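You operate a simulated robot arm through the tools that you are given. There is no shell and no other tool.

You are at the controls of a simulated robot arm. One attempt, no reset.

JOB
Put one of the grease tins from the top of the packing bench on the yellow card there. Take the brown core from the top of the packing bench and put it on the brown disc. Take the yellow tin from the top of the bagging bench and put it on the purple plate. Fetch the clear bag from the shelf under the bagging bench and set it on the teal cover. Turn the turns dial to 4. Put the yellow cloth on the white pad on the top of the stacked cartons. Close the rings drawer. Turn the brake dial one to 1 bar. Do these in any order. Set down upright: yellow tin.

The check looks at the end state, three seconds after you hand in, the way a careful person would. Anything else that was tipped, shoved, dropped, spilled or broken makes it a failure. A push-on lid holds only when it is set on centred and level and pressed home; a screw cap is set on level and turned clockwise until tight. Flat cloth is picked up by pressing the open fingertips on it (5 to 10 N) and closing them slowly along it; thin cloth reads only 2 to 8 mm in the jaws.

ROBOT AND FRAMES
A 6-joint arm with a two-finger gripper on a trunk, on a base that drives. Base frame: it is fixed to the floor where the robot stands at the start and does not move with it; the origin is under the middle of the robot, x ahead of it, y to its left, z up; the surface under the hand at the start is at about z = 78. Units: cm, degrees, N and s.
Its first joint turns from -166.0 to 166.0 degrees. Places, roughly: brake dial one [-660, -60, 90]; brown core (7x7x25 cm) [80, -30, 90]; brown disc (26x26x1 cm) [60, -20, 80]; clear bag (12x16x6 cm) [50, -360, 30]; grease tin [100, -50, 75]; purple plate (15x11x1 cm) [90, -310, 80]; rings drawer [-540, 350, 70]; teal cover (22x18x2 cm) [60, -330, 80]; turns dial [-110, 380, 120]; white pad (22x12x1 cm) [-140, 240, 70]; yellow card [75, -50, 75]; yellow cloth (11x7x2 cm) [-150, 270, 70]; yellow tin (8x8x8 cm) [50, -340, 80]. Payload 3.43 kg.
Tool frame: the origin (TCP) lies between the finger pads and is the grasp point; the fingertips stand 2 cm ahead of it; z points along the fingers, y is the line along which they close. The gripper opens to 19 cm. The gripper's body begins 24.8 cm behind the TCP.
Orientation is that of the tool frame in the base frame, as a unit quaternion [x, y, z, w]. With the fingers straight down and closing along the base's y, the tool's x points along the base's -x, its y along +y and its z along -z.

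CONTROLS
- The arm moves only by the tool apply_moves. Its argument "commands" is a list of rows, each an object (a shift or turn left out is 0, a gripper value left out holds the last) with "linear": the shift along the base's x, y, z in cm, a list of three; "angular": the turn, a rotation vector about the base's x, y, z in degrees, a list of three; "hand": the opening, from 0 (shut) to 1 (fully open). In form: [{"linear": [x, y, z], "angular": [rx, ry, rz], "hand": hand}, ...]. A call has 1 to 20 rows; each row is the pose to reach, as a shift and turn from the pose commanded when the call began. Rows are played at 5 a second. More than 5 cm and 8.6 degrees between two rows, or a gripper value outside its range, and nothing of the call is played. A pose out of reach is approached as far as the arm can. The call stops where the force on the tool passes 40 N (or 10 N more than at its start, if that is more) or the arm is blocked; 0.2 s more then pass. Each finger travels about 4.5 cm/s and halts on what it meets, pressing with about 42 N; the grip force reading is that of the motor and also rises with nothing between the fingers. The clock runs only during rows and for 0.2 s after the last one: add rows that repeat a pose to give the fingers time. It gives the time, the measured TCP pose, the force on the tool (base axes), the opening and the grip force at its end, in the units of the frame above (readings bear some noise), with the torque about the TCP (base axes, N m) and any sound that the robot's microphone picked up, and new pictures: "pictures" is both (left out), scene, wrist or none.
- Cameras (640 x 400 px; columns grow to the right, rows downward): "scene" is now at [2.62, 16.95, 131.16]; the picture's right is [-0.25, -0.97, 0.00], its down [-0.39, 0.10, -0.92] and it looks along [0.89, -0.23, -0.40] (base axes); focal length 282 px, centre (320, 200). "wrist" rides on the gripper at [7, -0.8, -28.8] in the tool frame; the picture's right is [0.12, 0.99, 0.00], its down [-0.96, 0.12, -0.25] and it looks along [-0.25, 0.03, 0.97] (tool axes); focal length 261 px, centre (320, 200). There is no depth. A picture from a camera that has moved, and an enlarged one, comes with that camera's place and axes in the base frame and with its lens. The place of the scene camera against the robot may be out by one fixed shift of up to 1.2 cm in any direction.
- move_column(by): slides the trunk up (or, below 0, down) by that many cm; the arm and the scene camera ride with it, the base frame stays. It gives what a move gives, with no picture.
- base_move(legs): drives the robot by 1 to 6 legs, each [ahead, turn to the left] in cm and degrees, along the robot's own axes; the way and the turn of a leg run together, so that a leg with both is an arc; at most 150 cm and 180 degrees a leg. The arm and the cameras ride along, it lands a little off, and it stops where it bumps. It gives what a move gives, and a new picture of the scene camera.
- turn_head(pan, tilt): turns the head with the scene camera to pan (to the left, within 155 degrees either way) and tilt (down, from -29 to 69), counted from straight ahead of the robot. It gives what a move gives, and a new picture of the scene camera.
- enlarge(camera, box): a new picture of the part [left, top, right, bottom] of that camera's present view, enlarged. No time passes.
- sign_off(): hands the job in; it is judged then, once.

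Places have to be worked out from the pictures, the camera data and where the tool is seen. Open the gripper and draw the arm clear of the work before you hand the job in, unless the task says otherwise.

The tools are called after "Call:" as name(argument=value, ...) on one line, values as JSON. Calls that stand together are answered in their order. apply_moves: Moves the arm, as the interface text tells. Its arguments: {"type":"object","properties":{"commands":{"type":"array","items":{"type":"object","properties":{"linear":{"type":"array","items":{"type":"number"}},"angular":{"type":"array","items":{"type":"number"}},"hand":{"type":"number"}}}},"pictures":{"type":"string","enum":["both","scene","wrist","none"]}},"required":["commands"]} The other tools are called the same way: move_column (by) slides the trunk up or down; base_move (legs) drives the base; turn_head (pan, tilt) turns the head that bears the scene camera; enlarge (camera, box) takes an enlarged picture of a part of a camera's view; sign_off () hands the job in.

At the start:

```text
time: 0.0
eef_pos: [83.43, -16.86, 107.82]
ee_rot: [0.0, 1.0, 0.001, 0.0]
force: [0.4, -0.3, 0.1]
ft_torque: [0.0, 0.0, -0.01]
gripper_width: 19.0
grasp_force: 0.0
trunk travel left (down, up): [-10.0, 14.0]
robot x, y, heading: [0.45, -0.06, 0.1]
head pan, tilt: [-14.3, 23.8]
```

scene: 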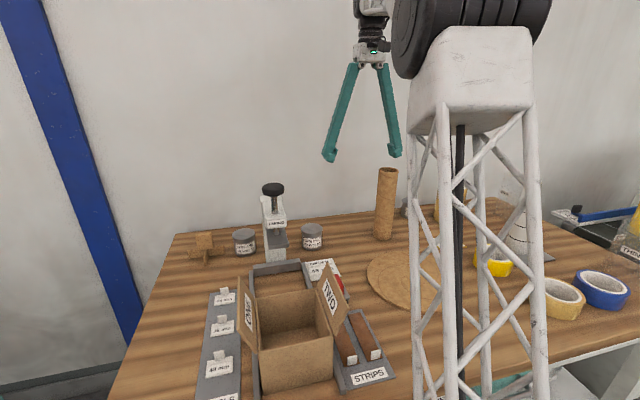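
wrist: 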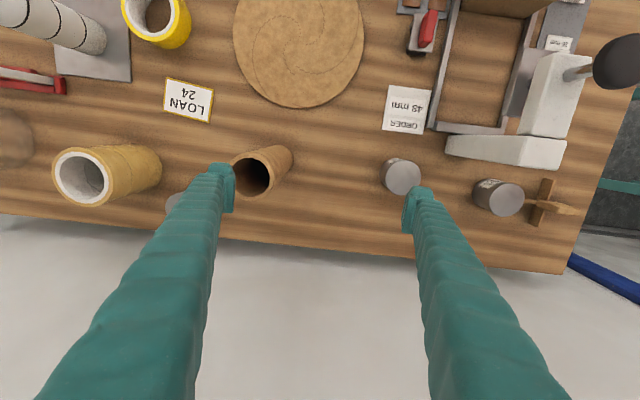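

I start by looking closely at the packing bench from both cameras before moving anything.

Call:
enlarge(camera="scene", box=[160, 150, 420, 400])

Call:
enlarge(camera="wrist", box=[0, 0, 320, 220])

Call:
enlarge(camera="wrist", box=[320, 0, 640, 280])

```text
1.60 times, centred on (290, 275) of scene
camera zoom: at [2.62, 16.95, 131.16], right [-0.25, -0.97, 0.0], down [-0.39, 0.1, -0.92], along [0.89, -0.23, -0.4], focal length 451 px, centre (368, 80)
```

zoom: 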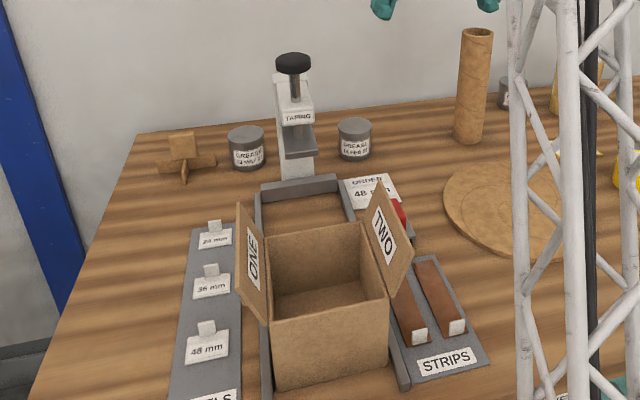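

```text
1.82 times, centred on (160, 110) of wrist
camera zoom: at [76.34, -17.67, 136.64], right [-0.12, 0.99, 0.0], down [0.96, 0.12, 0.25], along [0.25, 0.03, -0.97], focal length 474 px, centre (611, 364)
```

zoom: 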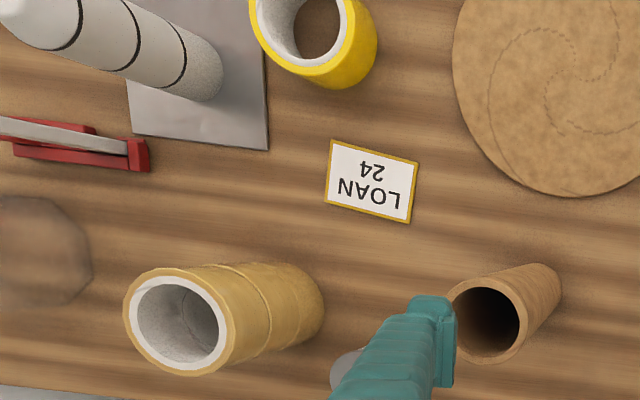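

```text
1.43 times, centred on (480, 140) of wrist
camera zoom: at [76.34, -17.67, 136.64], right [-0.12, 0.99, 0.0], down [0.96, 0.12, 0.25], along [0.25, 0.03, -0.97], focal length 372 px, centre (91, 286)
```

zoom: 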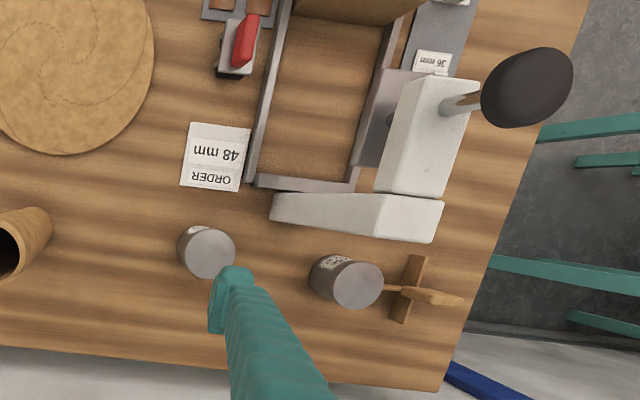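

The packing bench is clear enough: three grease tins, the core, the disc and a yellow-bordered "LOAN 24" card. I turn the head to see the rest of the room before moving.

Call:
turn_head(pan=-60, tilt=20)

Call:
turn_head(pan=-120, tilt=15)

Call:
turn_head(pan=60, tilt=15)

Call:
turn_head(pan=120, tilt=15)

Call:
turn_head(pan=155, tilt=15)

```text
time: 1.1
eef_pos: [83.39, -16.73, 107.73]
ee_rot: [0.0, 1.0, 0.0, 0.001]
force: [-0.2, -0.1, 0.4]
ft_torque: [-0.02, 0.0, 0.01]
gripper_width: 19.02
grasp_force: 0.1
trunk travel left (down, up): [-10.0, 14.0]
robot x, y, heading: [0.05, 0.02, -0.2]
head pan, tilt: [-60.0, 20.0]
camera scene: at [-1.68, 11.17, 131.77], right [-0.87, -0.5, 0.0], down [-0.17, 0.3, -0.94], along [0.47, -0.81, -0.34], focal length 282 px, centre (320, 200)
```

scene: 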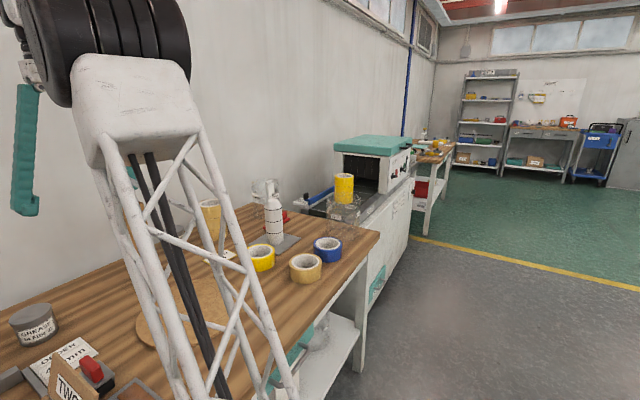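

```text
time: 2.4
eef_pos: [83.4, -16.69, 107.88]
ee_rot: [0.0, 1.0, 0.0, 0.001]
force: [-1.2, 1.7, -0.4]
ft_torque: [0.01, 0.0, 0.01]
gripper_width: 19.01
grasp_force: 0.1
trunk travel left (down, up): [-10.0, 14.0]
robot x, y, heading: [0.05, -0.29, 0.1]
head pan, tilt: [-120.0, 15.0]
camera scene: at [-11.0, 11.14, 132.59], right [-0.87, 0.5, 0.0], down [0.13, 0.22, -0.97], along [-0.48, -0.84, -0.26], focal length 282 px, centre (320, 200)
```

scene: 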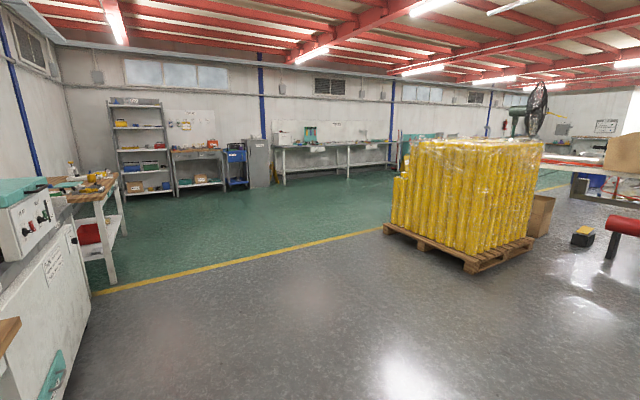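

```text
time: 5.1
eef_pos: [83.37, -16.79, 107.75]
ee_rot: [0.001, 1.0, 0.0, 0.0]
force: [-0.2, -0.6, -0.1]
ft_torque: [0.0, 0.06, 0.0]
gripper_width: 18.99
grasp_force: 0.0
trunk travel left (down, up): [-10.0, 14.0]
robot x, y, heading: [0.17, -0.22, 0.1]
head pan, tilt: [60.0, 15.0]
camera scene: at [-1.66, 27.32, 132.59], right [0.87, -0.5, 0.0], down [-0.13, -0.22, -0.97], along [0.48, 0.84, -0.26], focal length 282 px, centre (320, 200)
```

scene: 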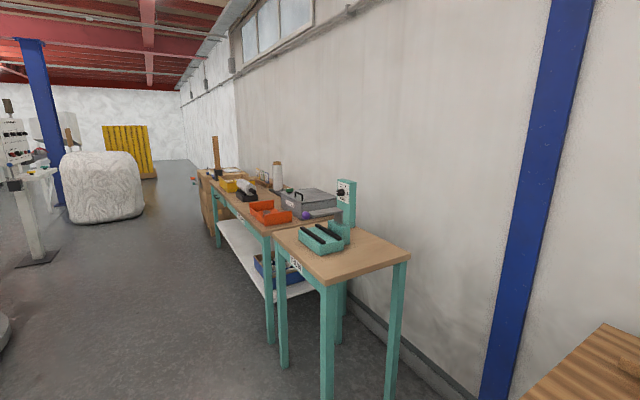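

```text
time: 6.4
eef_pos: [83.36, -16.79, 107.84]
ee_rot: [0.0, 1.0, 0.001, 0.001]
force: [0.1, 0.6, 0.4]
ft_torque: [0.0, 0.0, -0.03]
gripper_width: 19.0
grasp_force: 0.1
trunk travel left (down, up): [-10.0, 14.0]
robot x, y, heading: [-0.29, -0.01, 0.2]
head pan, tilt: [120.0, 15.0]
camera scene: at [-11.0, 27.32, 132.59], right [0.87, 0.5, 0.0], down [0.13, -0.22, -0.97], along [-0.48, 0.84, -0.26], focal length 282 px, centre (320, 200)
```

scene: 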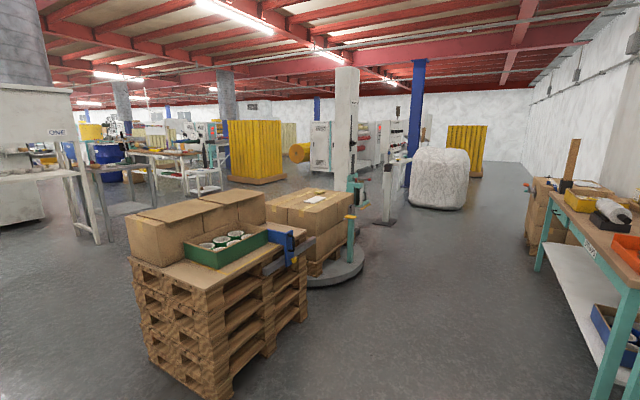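

```text
time: 7.4
eef_pos: [83.38, -16.79, 107.84]
ee_rot: [0.0, 1.0, 0.0, -0.001]
force: [-0.1, -0.5, 0.6]
ft_torque: [0.01, 0.0, -0.02]
gripper_width: 19.01
grasp_force: 0.0
trunk travel left (down, up): [-10.0, 14.0]
robot x, y, heading: [0.18, 0.09, -0.3]
head pan, tilt: [154.7, 15.0]
camera scene: at [-14.78, 23.23, 132.59], right [0.43, 0.9, 0.0], down [0.23, -0.11, -0.97], along [-0.87, 0.41, -0.26], focal length 282 px, centre (320, 200)
```

scene: 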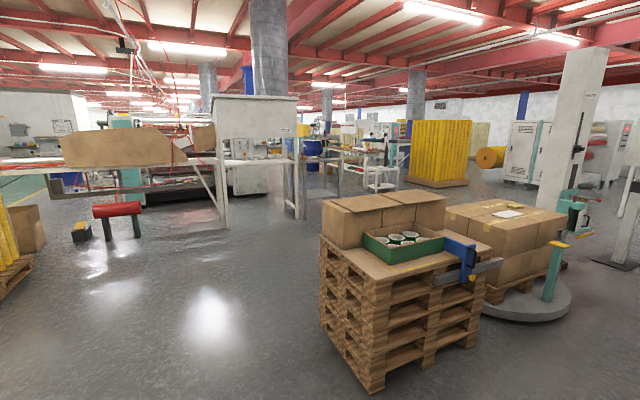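

The map roughly matches. I turn the head back to the packing bench and move the open hand (narrowed) over the middle grease tin, judged at about (83.5, -0.8), at the present height.

Call:
turn_head(pan=-14.3, tilt=30)

Call:
apply_moves(commands=[{"linear": [0, 0, 1], "hand": 0.9}, {"linear": [0, 4, 2], "hand": 0.8}, {"linear": [0, 8, 2], "hand": 0.7}, {"linear": [0, 12, 2], "hand": 0.58}, {"linear": [0, 16, 2], "hand": 0.58}, {"linear": [0, 16, 2], "hand": 0.58}])

```text
time: 10.0
eef_pos: [83.39, -16.81, 107.85]
ee_rot: [0.0, 1.0, -0.001, 0.0]
force: [0.5, -0.5, -0.2]
ft_torque: [-0.01, 0.0, 0.01]
gripper_width: 19.0
grasp_force: 0.0
trunk travel left (down, up): [-10.0, 14.0]
robot x, y, heading: [-0.23, -0.01, -0.2]
head pan, tilt: [-14.3, 30.0]
camera scene: at [2.43, 17.0, 130.17], right [-0.25, -0.97, 0.0], down [-0.48, 0.12, -0.87], along [0.84, -0.21, -0.5], focal length 282 px, centre (320, 200)
```

scene: 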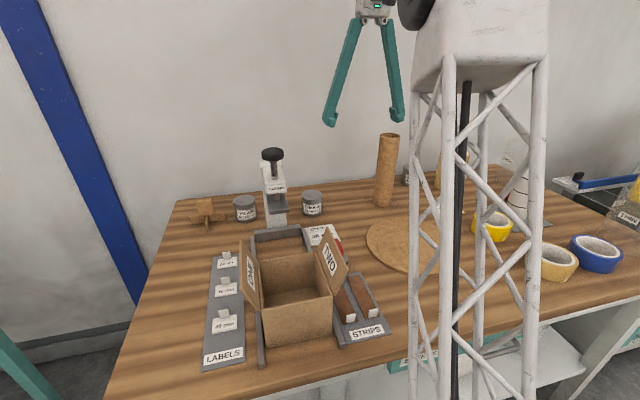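

```text
time: 11.4
eef_pos: [83.53, -0.82, 109.73]
ee_rot: [-0.001, 1.0, 0.0, 0.0]
force: [0.4, -0.4, 0.2]
ft_torque: [-0.03, 0.02, -0.01]
gripper_width: 11.04
grasp_force: 0.0
trunk travel left (down, up): [-10.0, 14.0]
robot x, y, heading: [0.15, 0.29, -0.0]
head pan, tilt: [-14.3, 30.0]
camera scene: at [2.43, 17.0, 130.17], right [-0.25, -0.97, 0.0], down [-0.48, 0.12, -0.87], along [0.84, -0.21, -0.5], focal length 282 px, centre (320, 200)
camera wrist: at [76.44, -1.76, 138.58], right [-0.12, 0.99, 0.0], down [0.96, 0.12, 0.25], along [0.25, 0.03, -0.97], focal length 261 px, centre (320, 200)
```

scene: 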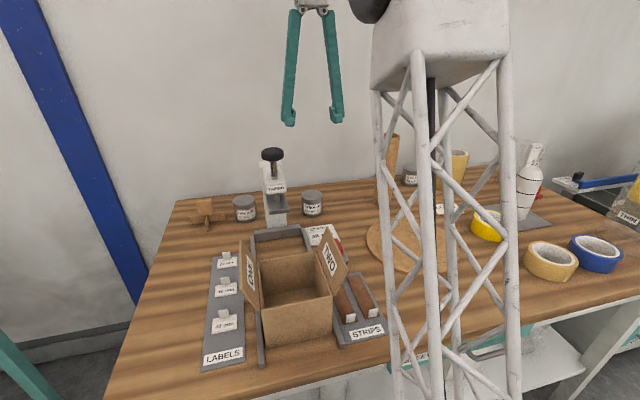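
wrist: 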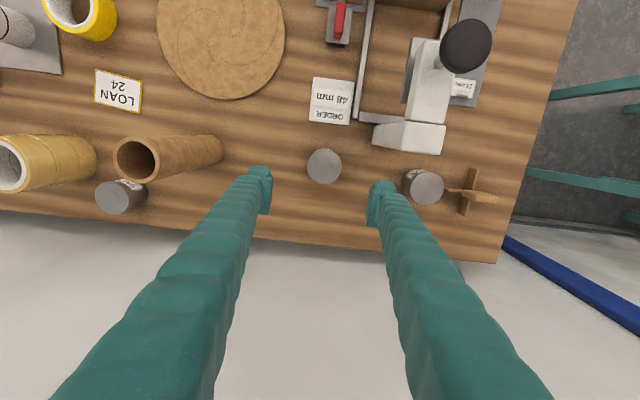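

The tin sits nearly centred between the fingers, about (83.2, -0.2). I correct slightly and descend to TCP z = 81.5, fingers open 11 cm, then look.

Call:
apply_moves(commands=[{"linear": [-0.3, 0.6, -4.5]}, {"linear": [-0.3, 0.6, -9]}, {"linear": [-0.3, 0.6, -13.5]}, {"linear": [-0.3, 0.6, -18]}, {"linear": [-0.3, 0.6, -22]}, {"linear": [-0.3, 0.6, -25]}, {"linear": [-0.3, 0.6, -27]}, {"linear": [-0.3, 0.6, -28]}, {"linear": [-0.3, 0.6, -28]}])

```text
time: 13.4
eef_pos: [83.13, -0.05, 81.84]
ee_rot: [-0.001, 1.0, 0.0, 0.0]
force: [0.2, 0.2, -0.5]
ft_torque: [0.01, 0.02, -0.02]
gripper_width: 11.02
grasp_force: 0.1
trunk travel left (down, up): [-10.0, 14.0]
robot x, y, heading: [-0.0, 0.05, -0.1]
head pan, tilt: [-14.3, 30.0]
camera scene: at [2.42, 17.0, 130.17], right [-0.25, -0.97, 0.0], down [-0.48, 0.12, -0.87], along [0.84, -0.21, -0.5], focal length 282 px, centre (320, 200)
camera wrist: at [76.09, -0.98, 110.64], right [-0.12, 0.99, 0.0], down [0.96, 0.12, 0.25], along [0.25, 0.03, -0.97], focal length 261 px, centre (320, 200)
```

scene: 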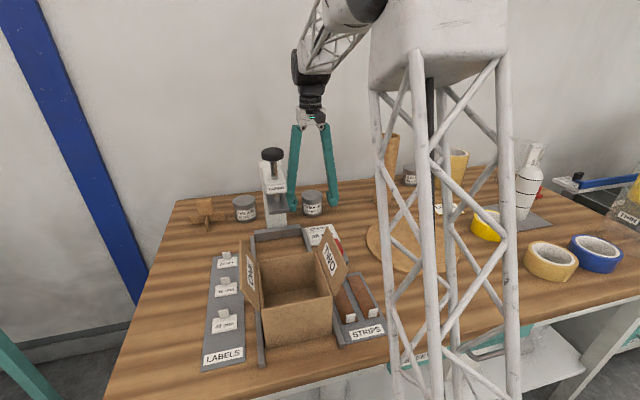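
wrist: 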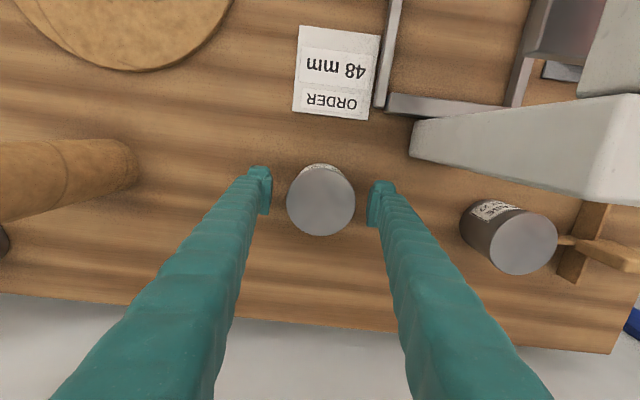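

The tin is centred between the fingers. I close on it gently and check the reading.

Call:
apply_moves(commands=[{"linear": [0, 0, -0.4], "hand": 0.45}, {"linear": [0, 0, -0.4], "hand": 0.35}, {"linear": [0, 0, -0.4], "hand": 0.25}, {"linear": [0, 0, -0.4], "hand": 0.25}, {"linear": [0, 0, -0.4], "hand": 0.25}], pictures="wrist")

```text
time: 14.6
eef_pos: [83.05, -0.05, 81.52]
ee_rot: [-0.001, 1.0, 0.0, 0.001]
force: [-0.7, 0.3, -0.6]
ft_torque: [0.04, 0.0, 0.0]
gripper_width: 6.77
grasp_force: 42.4
trunk travel left (down, up): [-10.0, 14.0]
robot x, y, heading: [-0.11, -0.32, -0.0]
head pan, tilt: [-14.3, 30.0]
camera wrist: at [76.04, -1.03, 110.27], right [-0.12, 0.99, 0.0], down [0.96, 0.12, 0.25], along [0.25, 0.03, -0.97], focal length 261 px, centre (320, 200)
```

wrist: 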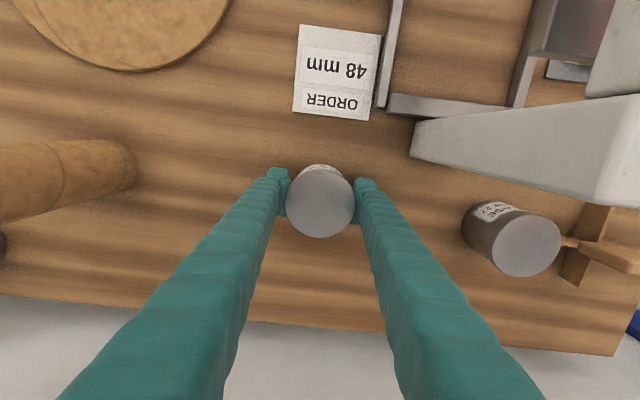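

The tin is held (6.8 cm wide). I lift it 12 cm, route around the standing core at lower x, and bring it above the LOAN card near (73.3, -46.2).

Call:
apply_moves(commands=[{"linear": [0, 0, 3]}, {"linear": [0, 0, 7]}, {"linear": [0, 0, 12]}, {"linear": [-4, -2, 12]}, {"linear": [-8, -4, 12]}, {"linear": [-11.5, -7, 12]}, {"linear": [-12.5, -11.5, 12]}, {"linear": [-12.5, -16.3, 12]}, {"linear": [-12.5, -21, 12]}, {"linear": [-12.5, -25.8, 12]}, {"linear": [-12.5, -30.6, 12]}, {"linear": [-12.5, -35.4, 12]}, {"linear": [-12, -40, 12]}, {"linear": [-10.5, -44, 12]}, {"linear": [-9.8, -46, 12]}, {"linear": [-9.8, -46, 12]}])

```text
time: 18.0
eef_pos: [73.37, -46.1, 93.35]
ee_rot: [0.0, 1.0, 0.0, 0.0]
force: [0.3, -0.3, -2.9]
ft_torque: [0.04, 0.01, 0.01]
gripper_width: 6.82
grasp_force: 41.6
trunk travel left (down, up): [-10.0, 14.0]
robot x, y, heading: [-0.34, 0.04, -0.0]
head pan, tilt: [-14.3, 30.0]
camera scene: at [2.43, 16.97, 130.17], right [-0.25, -0.97, 0.0], down [-0.48, 0.12, -0.87], along [0.84, -0.21, -0.5], focal length 282 px, centre (320, 200)
camera wrist: at [66.32, -46.95, 122.12], right [-0.12, 0.99, 0.0], down [0.96, 0.12, 0.25], along [0.25, 0.03, -0.97], focal length 261 px, centre (320, 200)
```

scene: 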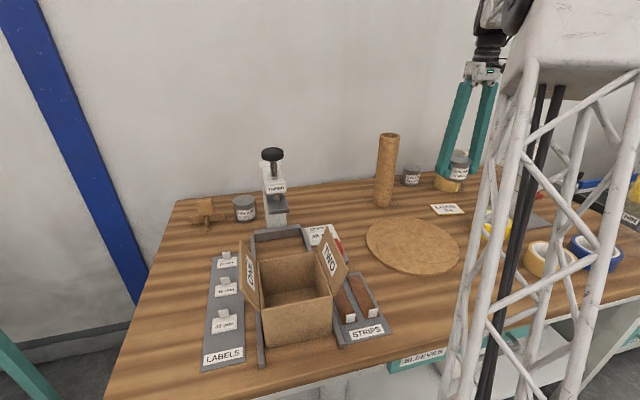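
wrist: 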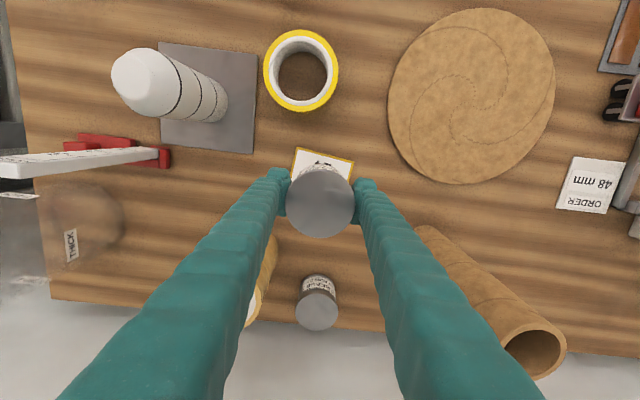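

The tin hangs right over the card (card centre estimated about (73.1, -45.9)). I lower it to just above the surface.

Call:
apply_moves(commands=[{"linear": [-0.2, 0.1, -4]}, {"linear": [-0.2, 0.1, -8]}, {"linear": [-0.2, 0.1, -10.5]}, {"linear": [-0.2, 0.1, -11.3]}, {"linear": [-0.2, 0.1, -11.7]}, {"linear": [-0.2, 0.1, -11.7]}])

```text
time: 19.4
eef_pos: [73.2, -46.01, 81.75]
ee_rot: [0.0, 1.0, 0.001, 0.0]
force: [-0.1, -0.9, -0.5]
ft_torque: [-0.01, -0.02, -0.02]
gripper_width: 6.75
grasp_force: 42.2
trunk travel left (down, up): [-10.0, 14.0]
robot x, y, heading: [0.1, -0.11, 0.0]
head pan, tilt: [-14.3, 30.0]
camera scene: at [2.42, 16.98, 130.17], right [-0.25, -0.97, 0.0], down [-0.48, 0.12, -0.87], along [0.84, -0.21, -0.5], focal length 282 px, centre (320, 200)
camera wrist: at [66.06, -46.89, 110.56], right [-0.12, 0.99, 0.0], down [0.96, 0.12, 0.25], along [0.25, 0.03, -0.97], focal length 261 px, centre (320, 200)
```

scene: 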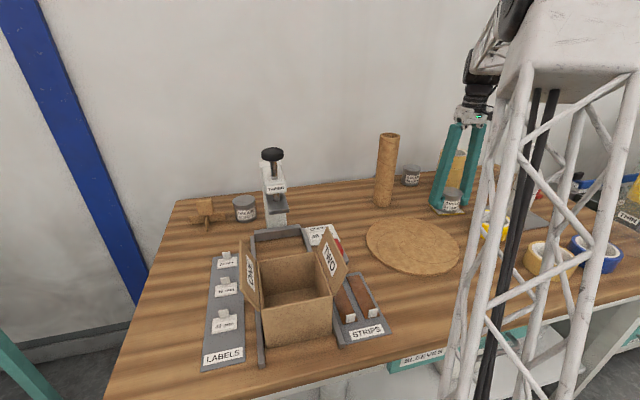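
wrist: 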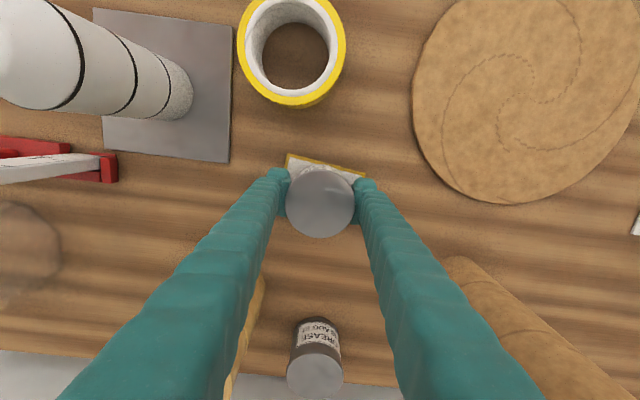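

The force dropped to about 0, so the tin rests on the card. I open the fingers a little to release, then rise straight up.

Call:
apply_moves(commands=[{"linear": [0, 0, 0], "hand": 0.4}, {"linear": [0, 0, 0], "hand": 0.48}, {"linear": [0, 0, 0], "hand": 0.52}, {"linear": [0, 0, 0], "hand": 0.52}, {"linear": [0, 0, 4], "hand": 0.52}, {"linear": [0, 0, 9], "hand": 0.52}, {"linear": [0, 0, 14], "hand": 0.52}, {"linear": [0, 0, 19], "hand": 0.52}, {"linear": [0, 0, 24], "hand": 0.52}, {"linear": [0, 0, 28], "hand": 0.52}])

```text
time: 21.6
eef_pos: [73.16, -46.1, 109.6]
ee_rot: [0.0, 1.0, 0.0, 0.0]
force: [-0.3, 0.4, -0.4]
ft_torque: [0.01, -0.02, -0.03]
gripper_width: 9.9
grasp_force: 0.1
trunk travel left (down, up): [-10.0, 14.0]
robot x, y, heading: [-0.21, -0.12, 0.1]
head pan, tilt: [-14.3, 30.0]
camera scene: at [2.42, 16.98, 130.16], right [-0.25, -0.97, 0.0], down [-0.48, 0.12, -0.87], along [0.84, -0.21, -0.5], focal length 282 px, centre (320, 200)
camera wrist: at [66.19, -46.9, 138.53], right [-0.12, 0.99, 0.0], down [0.96, 0.12, 0.25], along [0.25, 0.03, -0.97], focal length 261 px, centre (320, 200)
```

scene: 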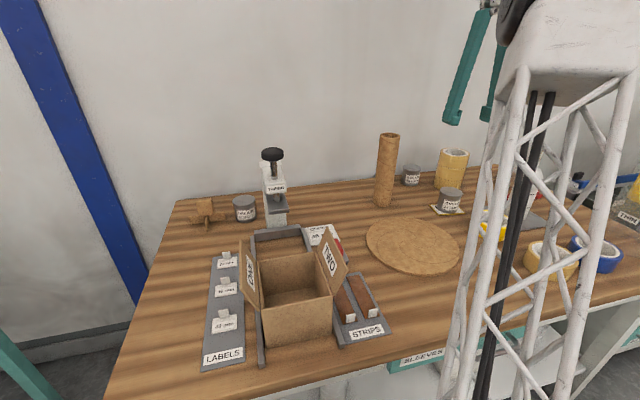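
wrist: 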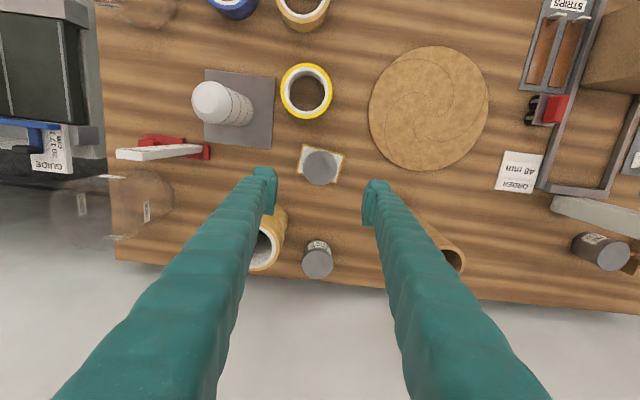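

The tin stands on the card. Next the core: I move above it at about (83.3, -26.3), staying higher than its top (z≈103), and look.

Call:
apply_moves(commands=[{"linear": [0, 0, 2], "hand": 0.58}, {"linear": [3, 4, 2], "hand": 0.58}, {"linear": [6, 8, 2], "hand": 0.58}, {"linear": [8, 12, 2], "hand": 0.58}, {"linear": [10, 16, 2], "hand": 0.58}, {"linear": [10.1, 19.8, 2], "hand": 0.58}, {"linear": [10.1, 19.8, 2], "hand": 0.58}])

```text
time: 23.2
eef_pos: [83.1, -26.15, 111.81]
ee_rot: [0.0, 1.0, 0.001, -0.001]
force: [-0.3, 0.1, -0.5]
ft_torque: [-0.04, -0.02, -0.01]
gripper_width: 11.04
grasp_force: 0.0
trunk travel left (down, up): [-10.0, 14.0]
robot x, y, heading: [-0.37, -0.17, 0.0]
head pan, tilt: [-14.3, 30.0]
camera scene: at [2.42, 16.99, 130.17], right [-0.25, -0.97, 0.0], down [-0.48, 0.12, -0.87], along [0.84, -0.21, -0.5], focal length 282 px, centre (320, 200)
camera wrist: at [75.99, -27.13, 140.64], right [-0.12, 0.99, 0.0], down [0.96, 0.12, 0.25], along [0.25, 0.03, -0.97], focal length 261 px, centre (320, 200)
```

scene: 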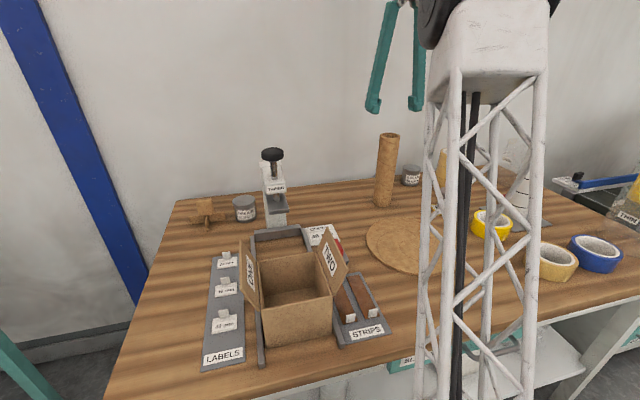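
wrist: 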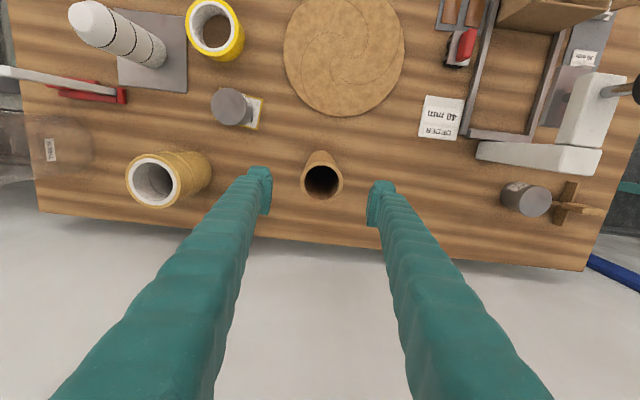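

The core's rim lies centred between the fingers, axis about (82.8, -26.0). I descend to TCP z ≈ 93 and close.

Call:
apply_moves(commands=[{"linear": [-0.2, 0.1, -4]}, {"linear": [-0.2, 0.1, -8]}, {"linear": [-0.2, 0.1, -12]}, {"linear": [-0.2, 0.1, -16]}, {"linear": [-0.2, 0.1, -19]}, {"linear": [-0.2, 0.1, -19], "hand": 0.48}, {"linear": [-0.2, 0.1, -19], "hand": 0.4}, {"linear": [-0.2, 0.1, -19], "hand": 0.3}, {"linear": [-0.2, 0.1, -19], "hand": 0.3}, {"linear": [-0.2, 0.1, -19], "hand": 0.3}])

```text
time: 25.4
eef_pos: [83.26, -26.22, 92.85]
ee_rot: [0.0, 1.0, 0.001, 0.0]
force: [0.1, -0.4, -1.1]
ft_torque: [0.07, 0.01, -0.01]
gripper_width: 6.31
grasp_force: 42.2
trunk travel left (down, up): [-10.0, 14.0]
robot x, y, heading: [-0.01, -0.01, 0.1]
head pan, tilt: [-14.3, 30.0]
camera scene: at [2.43, 16.99, 130.17], right [-0.25, -0.97, 0.0], down [-0.48, 0.12, -0.87], along [0.84, -0.21, -0.5], focal length 282 px, centre (320, 200)
camera wrist: at [76.11, -27.16, 121.68], right [-0.12, 0.99, 0.0], down [0.96, 0.12, 0.25], along [0.25, 0.03, -0.97], focal length 261 px, centre (320, 200)
```

scene: 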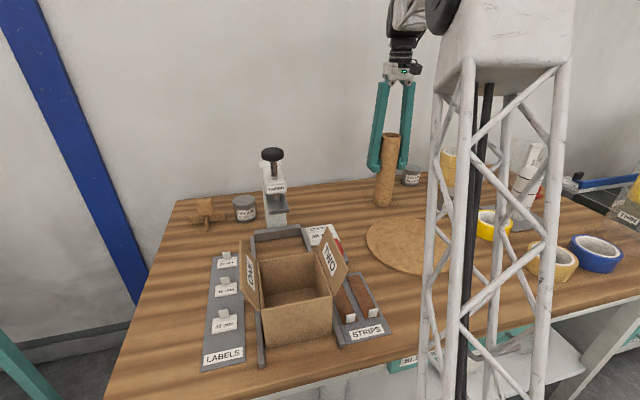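
wrist: 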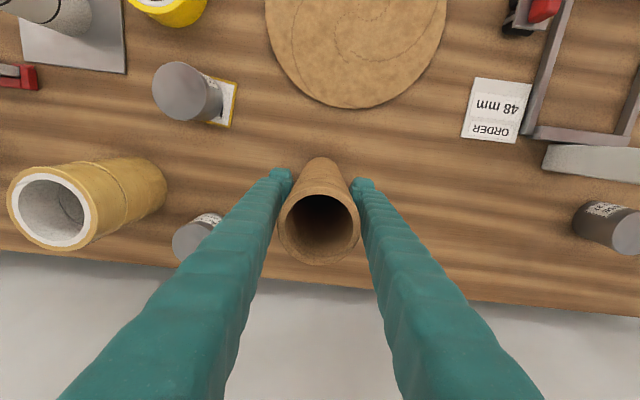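

The core is held (6.3 cm). I lift it 6 cm and carry it toward the disc centre, judged at about (58.3, -24.2).

Call:
apply_moves(commands=[{"linear": [0, 0, 3]}, {"linear": [0, 0, 6]}, {"linear": [-4, 0.3, 6]}, {"linear": [-8.5, 0.7, 6]}, {"linear": [-13, 1.0, 6]}, {"linear": [-17.5, 1.4, 6]}, {"linear": [-21.5, 1.8, 6]}, {"linear": [-24.5, 2, 6]}, {"linear": [-24.5, 2, 6]}])

```text
time: 27.4
eef_pos: [58.52, -24.16, 98.7]
ee_rot: [0.0, 1.0, 0.0, 0.001]
force: [0.1, 0.0, 0.0]
ft_torque: [-0.01, 0.0, 0.01]
gripper_width: 6.32
grasp_force: 42.3
trunk travel left (down, up): [-10.0, 14.0]
robot x, y, heading: [-0.37, -0.09, 0.3]
head pan, tilt: [-14.3, 30.0]
camera scene: at [2.42, 17.0, 130.17], right [-0.25, -0.97, 0.0], down [-0.48, 0.12, -0.87], along [0.84, -0.21, -0.5], focal length 282 px, centre (320, 200)
camera wrist: at [51.46, -25.13, 127.49], right [-0.12, 0.99, 0.0], down [0.96, 0.12, 0.25], along [0.25, 0.03, -0.97], focal length 261 px, centre (320, 200)
```

scene: 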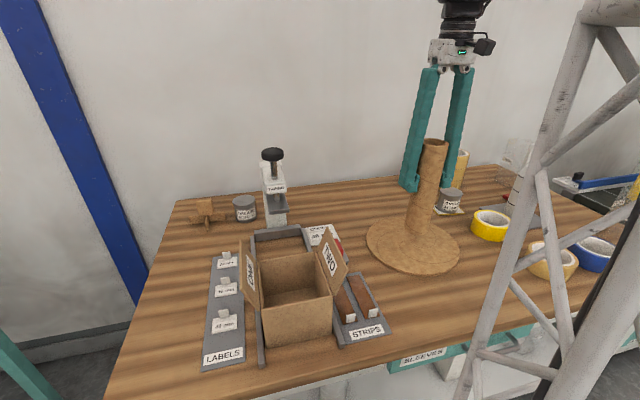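
wrist: 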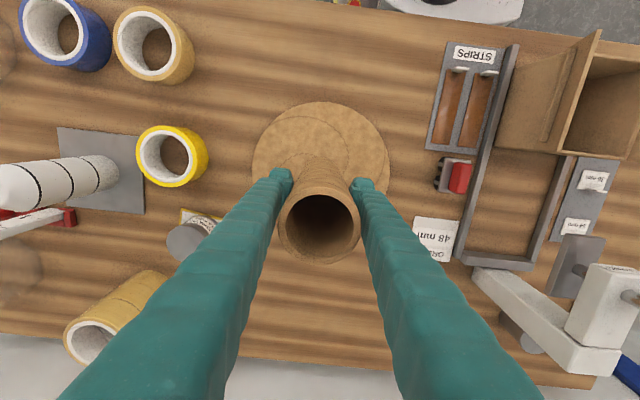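

The core hangs over the middle of the disc. I lower it about 4.8 cm and check for contact.

Call:
apply_moves(commands=[{"linear": [0, 0, -3]}, {"linear": [0, 0, -4.3]}, {"linear": [0, 0, -4.7]}, {"linear": [0, 0, -4.9]}, {"linear": [0, 0, -4.9]}])

```text
time: 28.6
eef_pos: [58.69, -24.03, 93.74]
ee_rot: [0.0, 1.0, 0.0, 0.001]
force: [-0.9, 0.3, -1.0]
ft_torque: [0.0, -0.01, 0.02]
gripper_width: 6.3
grasp_force: 41.7
trunk travel left (down, up): [-10.0, 14.0]
robot x, y, heading: [0.26, -0.18, 0.1]
head pan, tilt: [-14.3, 30.0]
camera scene: at [2.42, 16.99, 130.17], right [-0.25, -0.97, 0.0], down [-0.48, 0.12, -0.87], along [0.84, -0.21, -0.5], focal length 282 px, centre (320, 200)
camera wrist: at [51.54, -25.03, 122.6], right [-0.12, 0.99, 0.0], down [0.96, 0.12, 0.25], along [0.25, 0.03, -0.97], focal length 261 px, centre (320, 200)
```

scene: 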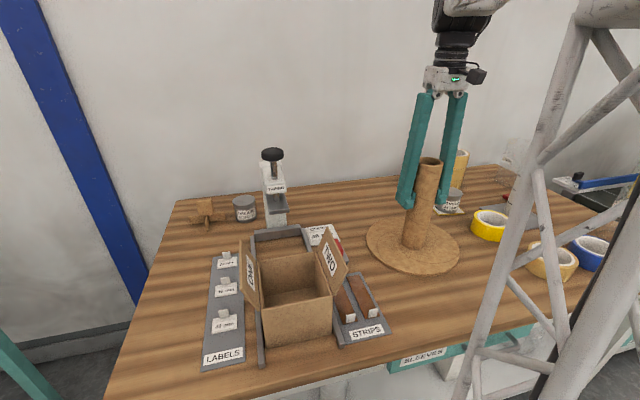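
wrist: 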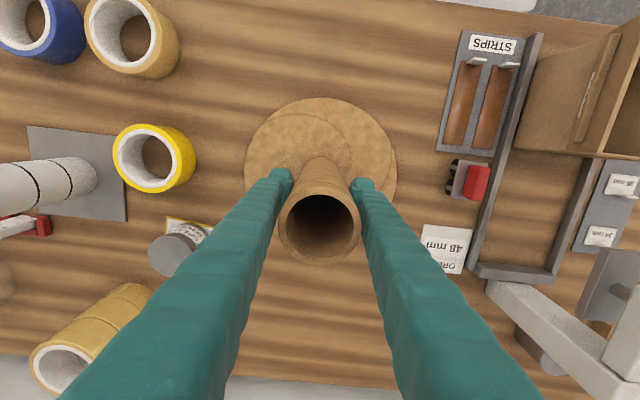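

No clear contact yet. I lower in fine steps to feel the disc.

Call:
apply_moves(commands=[{"linear": [0, 0, -0.2]}, {"linear": [0, 0, -0.3]}, {"linear": [0, 0, -0.3]}], pictures="none")

Call:
enlarge(camera="scene", box=[350, 140, 480, 280])

```text
time: 29.4
eef_pos: [58.55, -24.05, 93.62]
ee_rot: [0.0, 1.0, -0.001, 0.001]
force: [2.2, 3.5, 29.8]
ft_torque: [-0.04, 0.09, -0.02]
gripper_width: 6.32
grasp_force: 42.3
trunk travel left (down, up): [-10.0, 14.0]
robot x, y, heading: [0.23, 0.08, -0.0]
head pan, tilt: [-14.3, 30.0]
```

```text
2.86 times, centred on (415, 210) of scene
camera zoom: at [2.36, 17.04, 130.21], right [-0.25, -0.97, 0.0], down [-0.48, 0.12, -0.87], along [0.84, -0.21, -0.5], focal length 806 px, centre (49, 171)
```

zoom: 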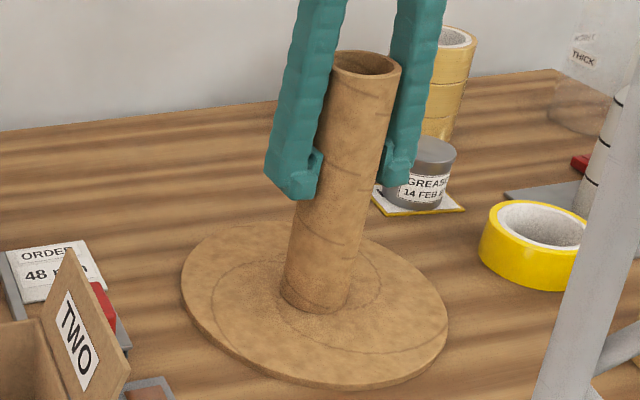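

It is on the disc with 30 N of push. I relax 0.25 cm, open the fingers and rise well above the core.

Call:
apply_moves(commands=[{"linear": [0, 0, 0.2]}, {"linear": [0, 0, 0.2], "hand": 0.38}, {"linear": [0, 0, 0.2], "hand": 0.45}, {"linear": [0, 0, 0.2], "hand": 0.52}, {"linear": [0, 0, 0.2], "hand": 0.52}, {"linear": [0, 0, 4], "hand": 0.52}, {"linear": [0, 0, 8], "hand": 0.52}, {"linear": [0, 0, 12], "hand": 0.52}, {"linear": [0, 0, 16], "hand": 0.52}, {"linear": [0, 0, 20], "hand": 0.52}, {"linear": [0, 0, 20], "hand": 0.52}])

```text
time: 31.8
eef_pos: [58.55, -24.5, 113.13]
ee_rot: [0.001, 1.0, 0.0, 0.0]
force: [-0.4, 0.3, 0.3]
ft_torque: [0.0, -0.02, 0.01]
gripper_width: 9.87
grasp_force: 0.0
trunk travel left (down, up): [-10.0, 14.0]
robot x, y, heading: [-0.13, 0.04, -0.0]
head pan, tilt: [-14.3, 30.0]
camera scene: at [2.42, 17.0, 130.17], right [-0.25, -0.97, 0.0], down [-0.48, 0.12, -0.87], along [0.84, -0.21, -0.5], focal length 282 px, centre (320, 200)
camera wrist: at [51.48, -25.32, 142.11], right [-0.12, 0.99, 0.0], down [0.96, 0.12, 0.25], along [0.25, 0.03, -0.97], focal length 261 px, centre (320, 200)
```

scene: 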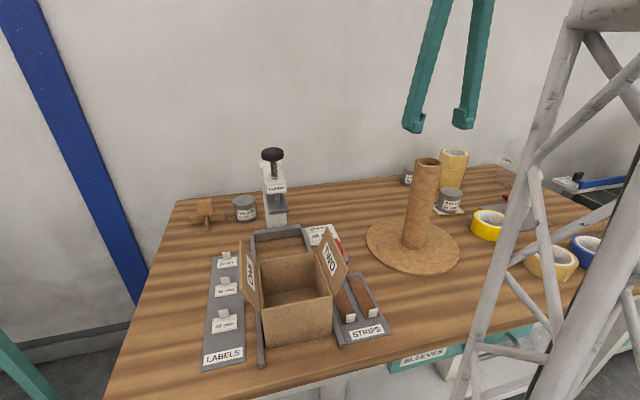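
wrist: 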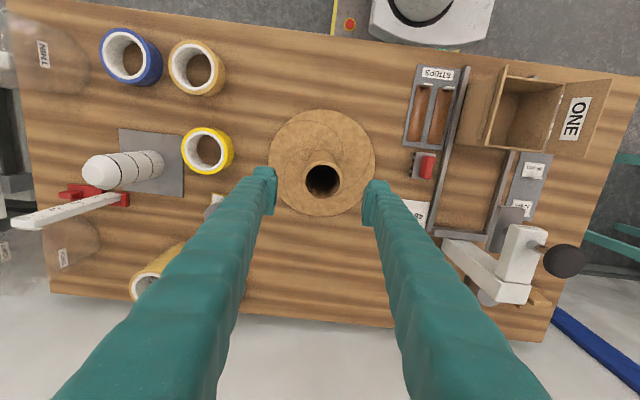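

The core stands in the middle of the disc. I raise and tuck the arm for driving, then turn the head toward the aisle.

Call:
apply_moves(commands=[{"linear": [0, 0, 4]}, {"linear": [0, 0, 8]}, {"linear": [-4, 3, 10]}, {"linear": [-8, 6, 10]}, {"linear": [-12, 9, 10]}, {"linear": [-16, 12, 10]}, {"linear": [-20, 15, 10]}, {"linear": [-22, 19, 10]}, {"linear": [-22, 22, 10]}, {"linear": [-22, 22, 10]}], pictures="wrist")

Call:
turn_head(pan=-90, tilt=25)

```text
refused: row 3 steps farther than a row can; nothing moved
```

```text
time: 33.3
eef_pos: [58.61, -24.34, 113.19]
ee_rot: [0.0, 1.0, 0.001, 0.0]
force: [-0.1, -0.1, 0.1]
ft_torque: [-0.02, 0.02, -0.01]
gripper_width: 9.86
grasp_force: 0.0
trunk travel left (down, up): [-10.0, 14.0]
robot x, y, heading: [0.13, -0.17, -0.1]
head pan, tilt: [-90.0, 25.0]
camera scene: at [-6.34, 10.02, 130.97], right [-1.0, 0.0, 0.0], down [0.0, 0.42, -0.91], along [0.0, -0.91, -0.42], focal length 282 px, centre (320, 200)
```

scene: 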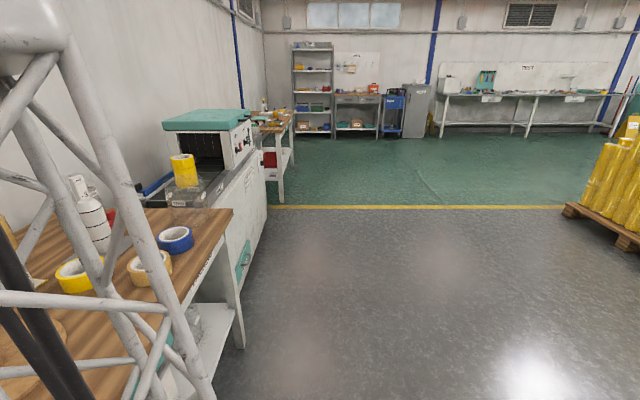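

A row was too long; I repeat the retraction with smaller steps. The aisle toward -y is free.

Call:
apply_moves(commands=[{"linear": [0, 0, 4]}, {"linear": [0, 0, 8]}, {"linear": [-3, 2, 10]}, {"linear": [-6.5, 5, 10]}, {"linear": [-10, 8, 10]}, {"linear": [-13.5, 11, 10]}, {"linear": [-17, 14, 10]}, {"linear": [-20, 17.5, 10]}, {"linear": [-22, 21, 10]}, {"linear": [-22, 22, 10]}], pictures="scene")

```text
time: 35.5
eef_pos: [36.42, -2.38, 123.41]
ee_rot: [0.001, 1.0, 0.0, 0.0]
force: [-1.2, -0.1, -0.4]
ft_torque: [0.03, -0.01, 0.04]
gripper_width: 9.86
grasp_force: 0.1
trunk travel left (down, up): [-10.0, 14.0]
robot x, y, heading: [-0.35, 0.19, 0.0]
head pan, tilt: [-90.0, 25.0]
camera scene: at [-13.98, 14.2, 130.58], right [-0.55, 0.83, 0.0], down [0.38, 0.25, -0.89], along [-0.74, -0.49, -0.46], focal length 282 px, centre (320, 200)
```

scene: 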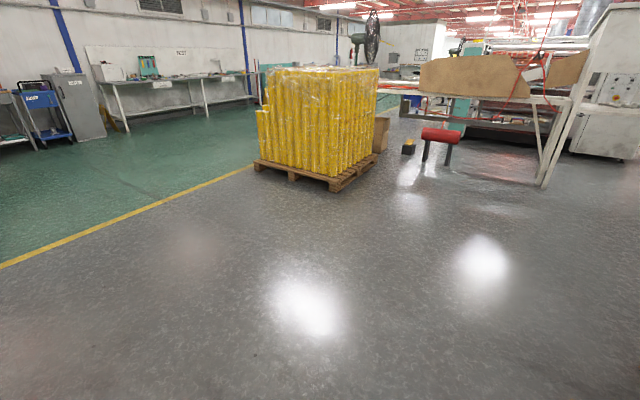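

The camera's direction shifted oddly (perhaps the tucked arm nudged the head). I turn the head to look ahead and check.

Call:
turn_head(pan=0, tilt=25)

```text
time: 37.1
eef_pos: [36.44, -2.38, 123.51]
ee_rot: [0.0, 1.0, 0.001, 0.001]
force: [0.0, -0.5, -0.6]
ft_torque: [0.01, -0.01, 0.04]
gripper_width: 9.89
grasp_force: 0.1
trunk travel left (down, up): [-10.0, 14.0]
robot x, y, heading: [-0.19, -0.11, 0.1]
head pan, tilt: [0.0, 25.0]
camera scene: at [-13.98, 14.18, 130.63], right [-0.55, 0.83, 0.0], down [0.38, 0.25, -0.89], along [-0.74, -0.49, -0.46], focal length 282 px, centre (320, 200)
```

scene: 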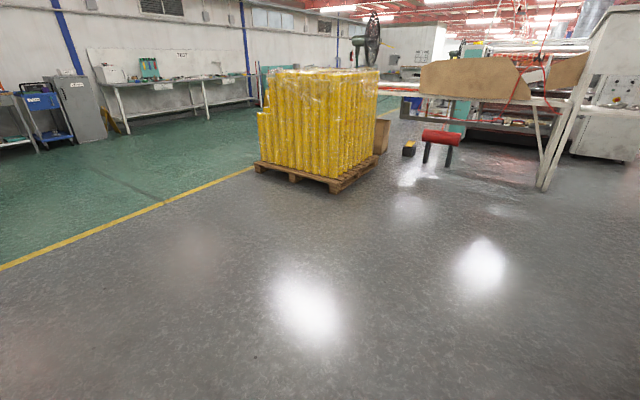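

The head seems blocked by the folded arm. I extend the arm a bit forward and to the right again, then re-aim the head.

Call:
apply_moves(commands=[{"linear": [2, -4, 0]}, {"linear": [4, -8, 0]}, {"linear": [6, -12, 0]}, {"linear": [8, -16, 0]}, {"linear": [10, -20, 0]}, {"linear": [12, -22, 0]}], pictures="scene")

Call:
turn_head(pan=-14.3, tilt=30)

```text
time: 38.5
eef_pos: [48.39, -24.04, 123.47]
ee_rot: [0.0, 1.0, -0.001, 0.002]
force: [-0.2, -0.1, -0.1]
ft_torque: [0.04, -0.09, -0.01]
gripper_width: 9.89
grasp_force: 0.0
trunk travel left (down, up): [-10.0, 14.0]
robot x, y, heading: [0.01, 0.11, 0.1]
head pan, tilt: [0.0, 25.0]
camera scene: at [2.84, 18.82, 130.97], right [-0.04, -1.0, 0.0], down [-0.42, 0.02, -0.91], along [0.91, -0.04, -0.42], focal length 282 px, centre (320, 200)
```

scene: 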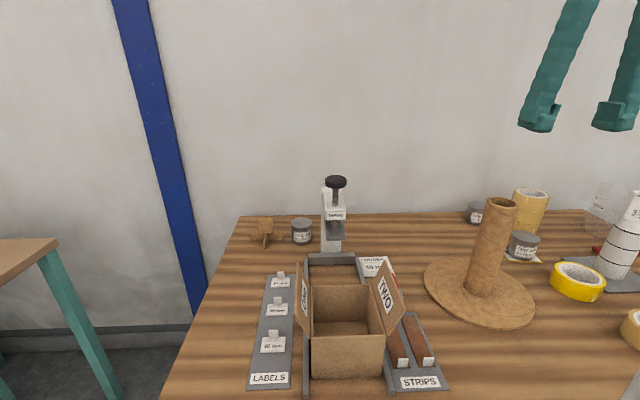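

```text
time: 39.3
eef_pos: [48.44, -23.99, 123.38]
ee_rot: [-0.001, 1.0, -0.001, 0.0]
force: [-0.3, 0.7, -0.6]
ft_torque: [-0.02, 0.0, 0.02]
gripper_width: 9.89
grasp_force: 0.0
trunk travel left (down, up): [-10.0, 14.0]
robot x, y, heading: [-0.09, 0.18, -0.0]
head pan, tilt: [-14.3, 30.0]
camera scene: at [2.42, 17.0, 130.17], right [-0.25, -0.97, 0.0], down [-0.48, 0.12, -0.87], along [0.84, -0.21, -0.5], focal length 282 px, centre (320, 200)
```

scene: 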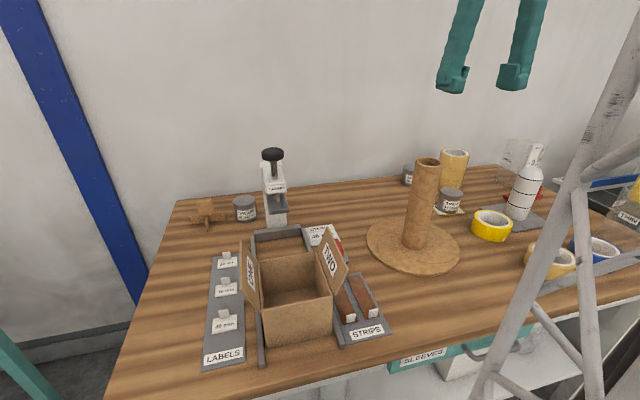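

The head is free again with the hand at about (48, -24, 123). Now I turn the base right by 90° and drive toward the bagging bench in the -y direction.

Call:
base_move(legs=[[0, -90]])

```text
time: 40.5
eef_pos: [46.76, -27.3, 123.25]
ee_rot: [0.033, 0.999, 0.001, 0.0]
force: [0.7, 0.0, 0.3]
ft_torque: [0.03, 0.02, 0.0]
gripper_width: 9.89
grasp_force: 0.0
trunk travel left (down, up): [-10.0, 14.0]
robot x, y, heading: [-0.18, 0.12, -3.8]
head pan, tilt: [-14.3, 30.0]
stopped in leg 1: the robot was blocked; the commanded pose is now the measured one
camera scene: at [3.43, 16.79, 130.17], right [-0.31, -0.95, 0.0], down [-0.48, 0.15, -0.87], along [0.82, -0.27, -0.5], focal length 282 px, centre (320, 200)
```

scene: 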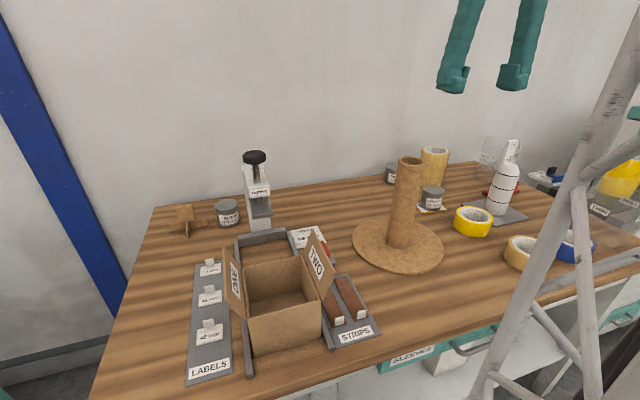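

The base corner met the bench, so it needs room. I back straight off 35 cm before turning.

Call:
base_move(legs=[[-35, 0]])

```text
time: 42.7
eef_pos: [11.7, -24.87, 123.22]
ee_rot: [0.033, 0.999, 0.0, 0.0]
force: [-1.4, 0.5, -0.3]
ft_torque: [0.01, 0.01, 0.03]
gripper_width: 9.89
grasp_force: 0.0
trunk travel left (down, up): [-10.0, 14.0]
robot x, y, heading: [-35.25, 2.32, -3.6]
head pan, tilt: [-14.3, 30.0]
camera scene: at [-31.62, 19.02, 130.17], right [-0.31, -0.95, 0.0], down [-0.48, 0.15, -0.87], along [0.82, -0.27, -0.5], focal length 282 px, centre (320, 200)
```

scene: 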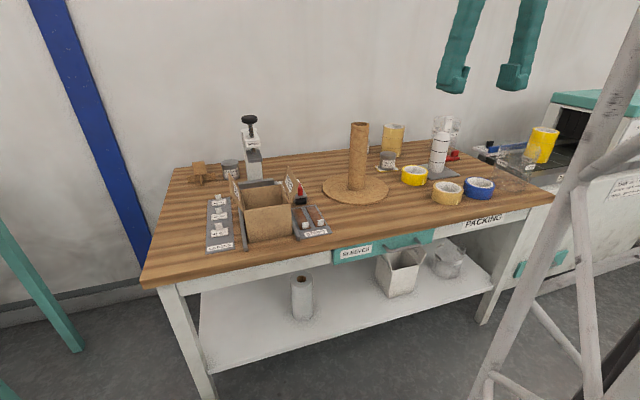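

Everything on the bench still stands. I turn right to face -y and drive 270 cm, then look.

Call:
base_move(legs=[[0, -86.4], [140, 0], [120, 0]])

Call:
turn_head(pan=45, tilt=25)

```text
time: 59.3
eef_pos: [-60.01, -306.12, 123.18]
ee_rot: [0.709, 0.705, 0.0, 0.0]
force: [-0.1, 0.7, 0.7]
ft_torque: [-0.02, 0.01, -0.04]
gripper_width: 9.86
grasp_force: 0.0
trunk travel left (down, up): [-10.0, 14.0]
robot x, y, heading: [-35.82, -258.16, -90.0]
head pan, tilt: [-14.3, 30.0]
camera scene: at [-18.37, -261.2, 130.17], right [-0.97, 0.25, 0.0], down [0.13, 0.48, -0.87], along [-0.22, -0.84, -0.5], focal length 282 px, centre (320, 200)
```

scene: 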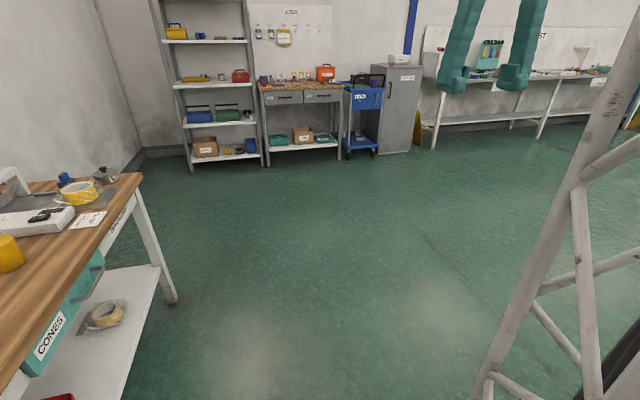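

```text
time: 60.5
eef_pos: [-59.98, -306.06, 123.25]
ee_rot: [0.709, 0.705, 0.0, 0.0]
force: [-0.8, 0.5, 0.1]
ft_torque: [0.03, 0.02, 0.02]
gripper_width: 9.89
grasp_force: 0.1
trunk travel left (down, up): [-10.0, 14.0]
robot x, y, heading: [-35.0, -257.47, -90.1]
head pan, tilt: [45.0, 25.0]
camera scene: at [-9.62, -258.99, 130.97], right [-0.71, -0.7, 0.0], down [-0.3, 0.3, -0.91], along [0.64, -0.64, -0.42], focal length 282 px, centre (320, 200)
```

scene: 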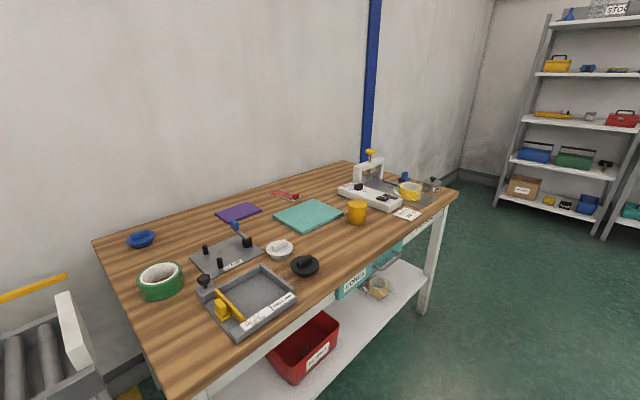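

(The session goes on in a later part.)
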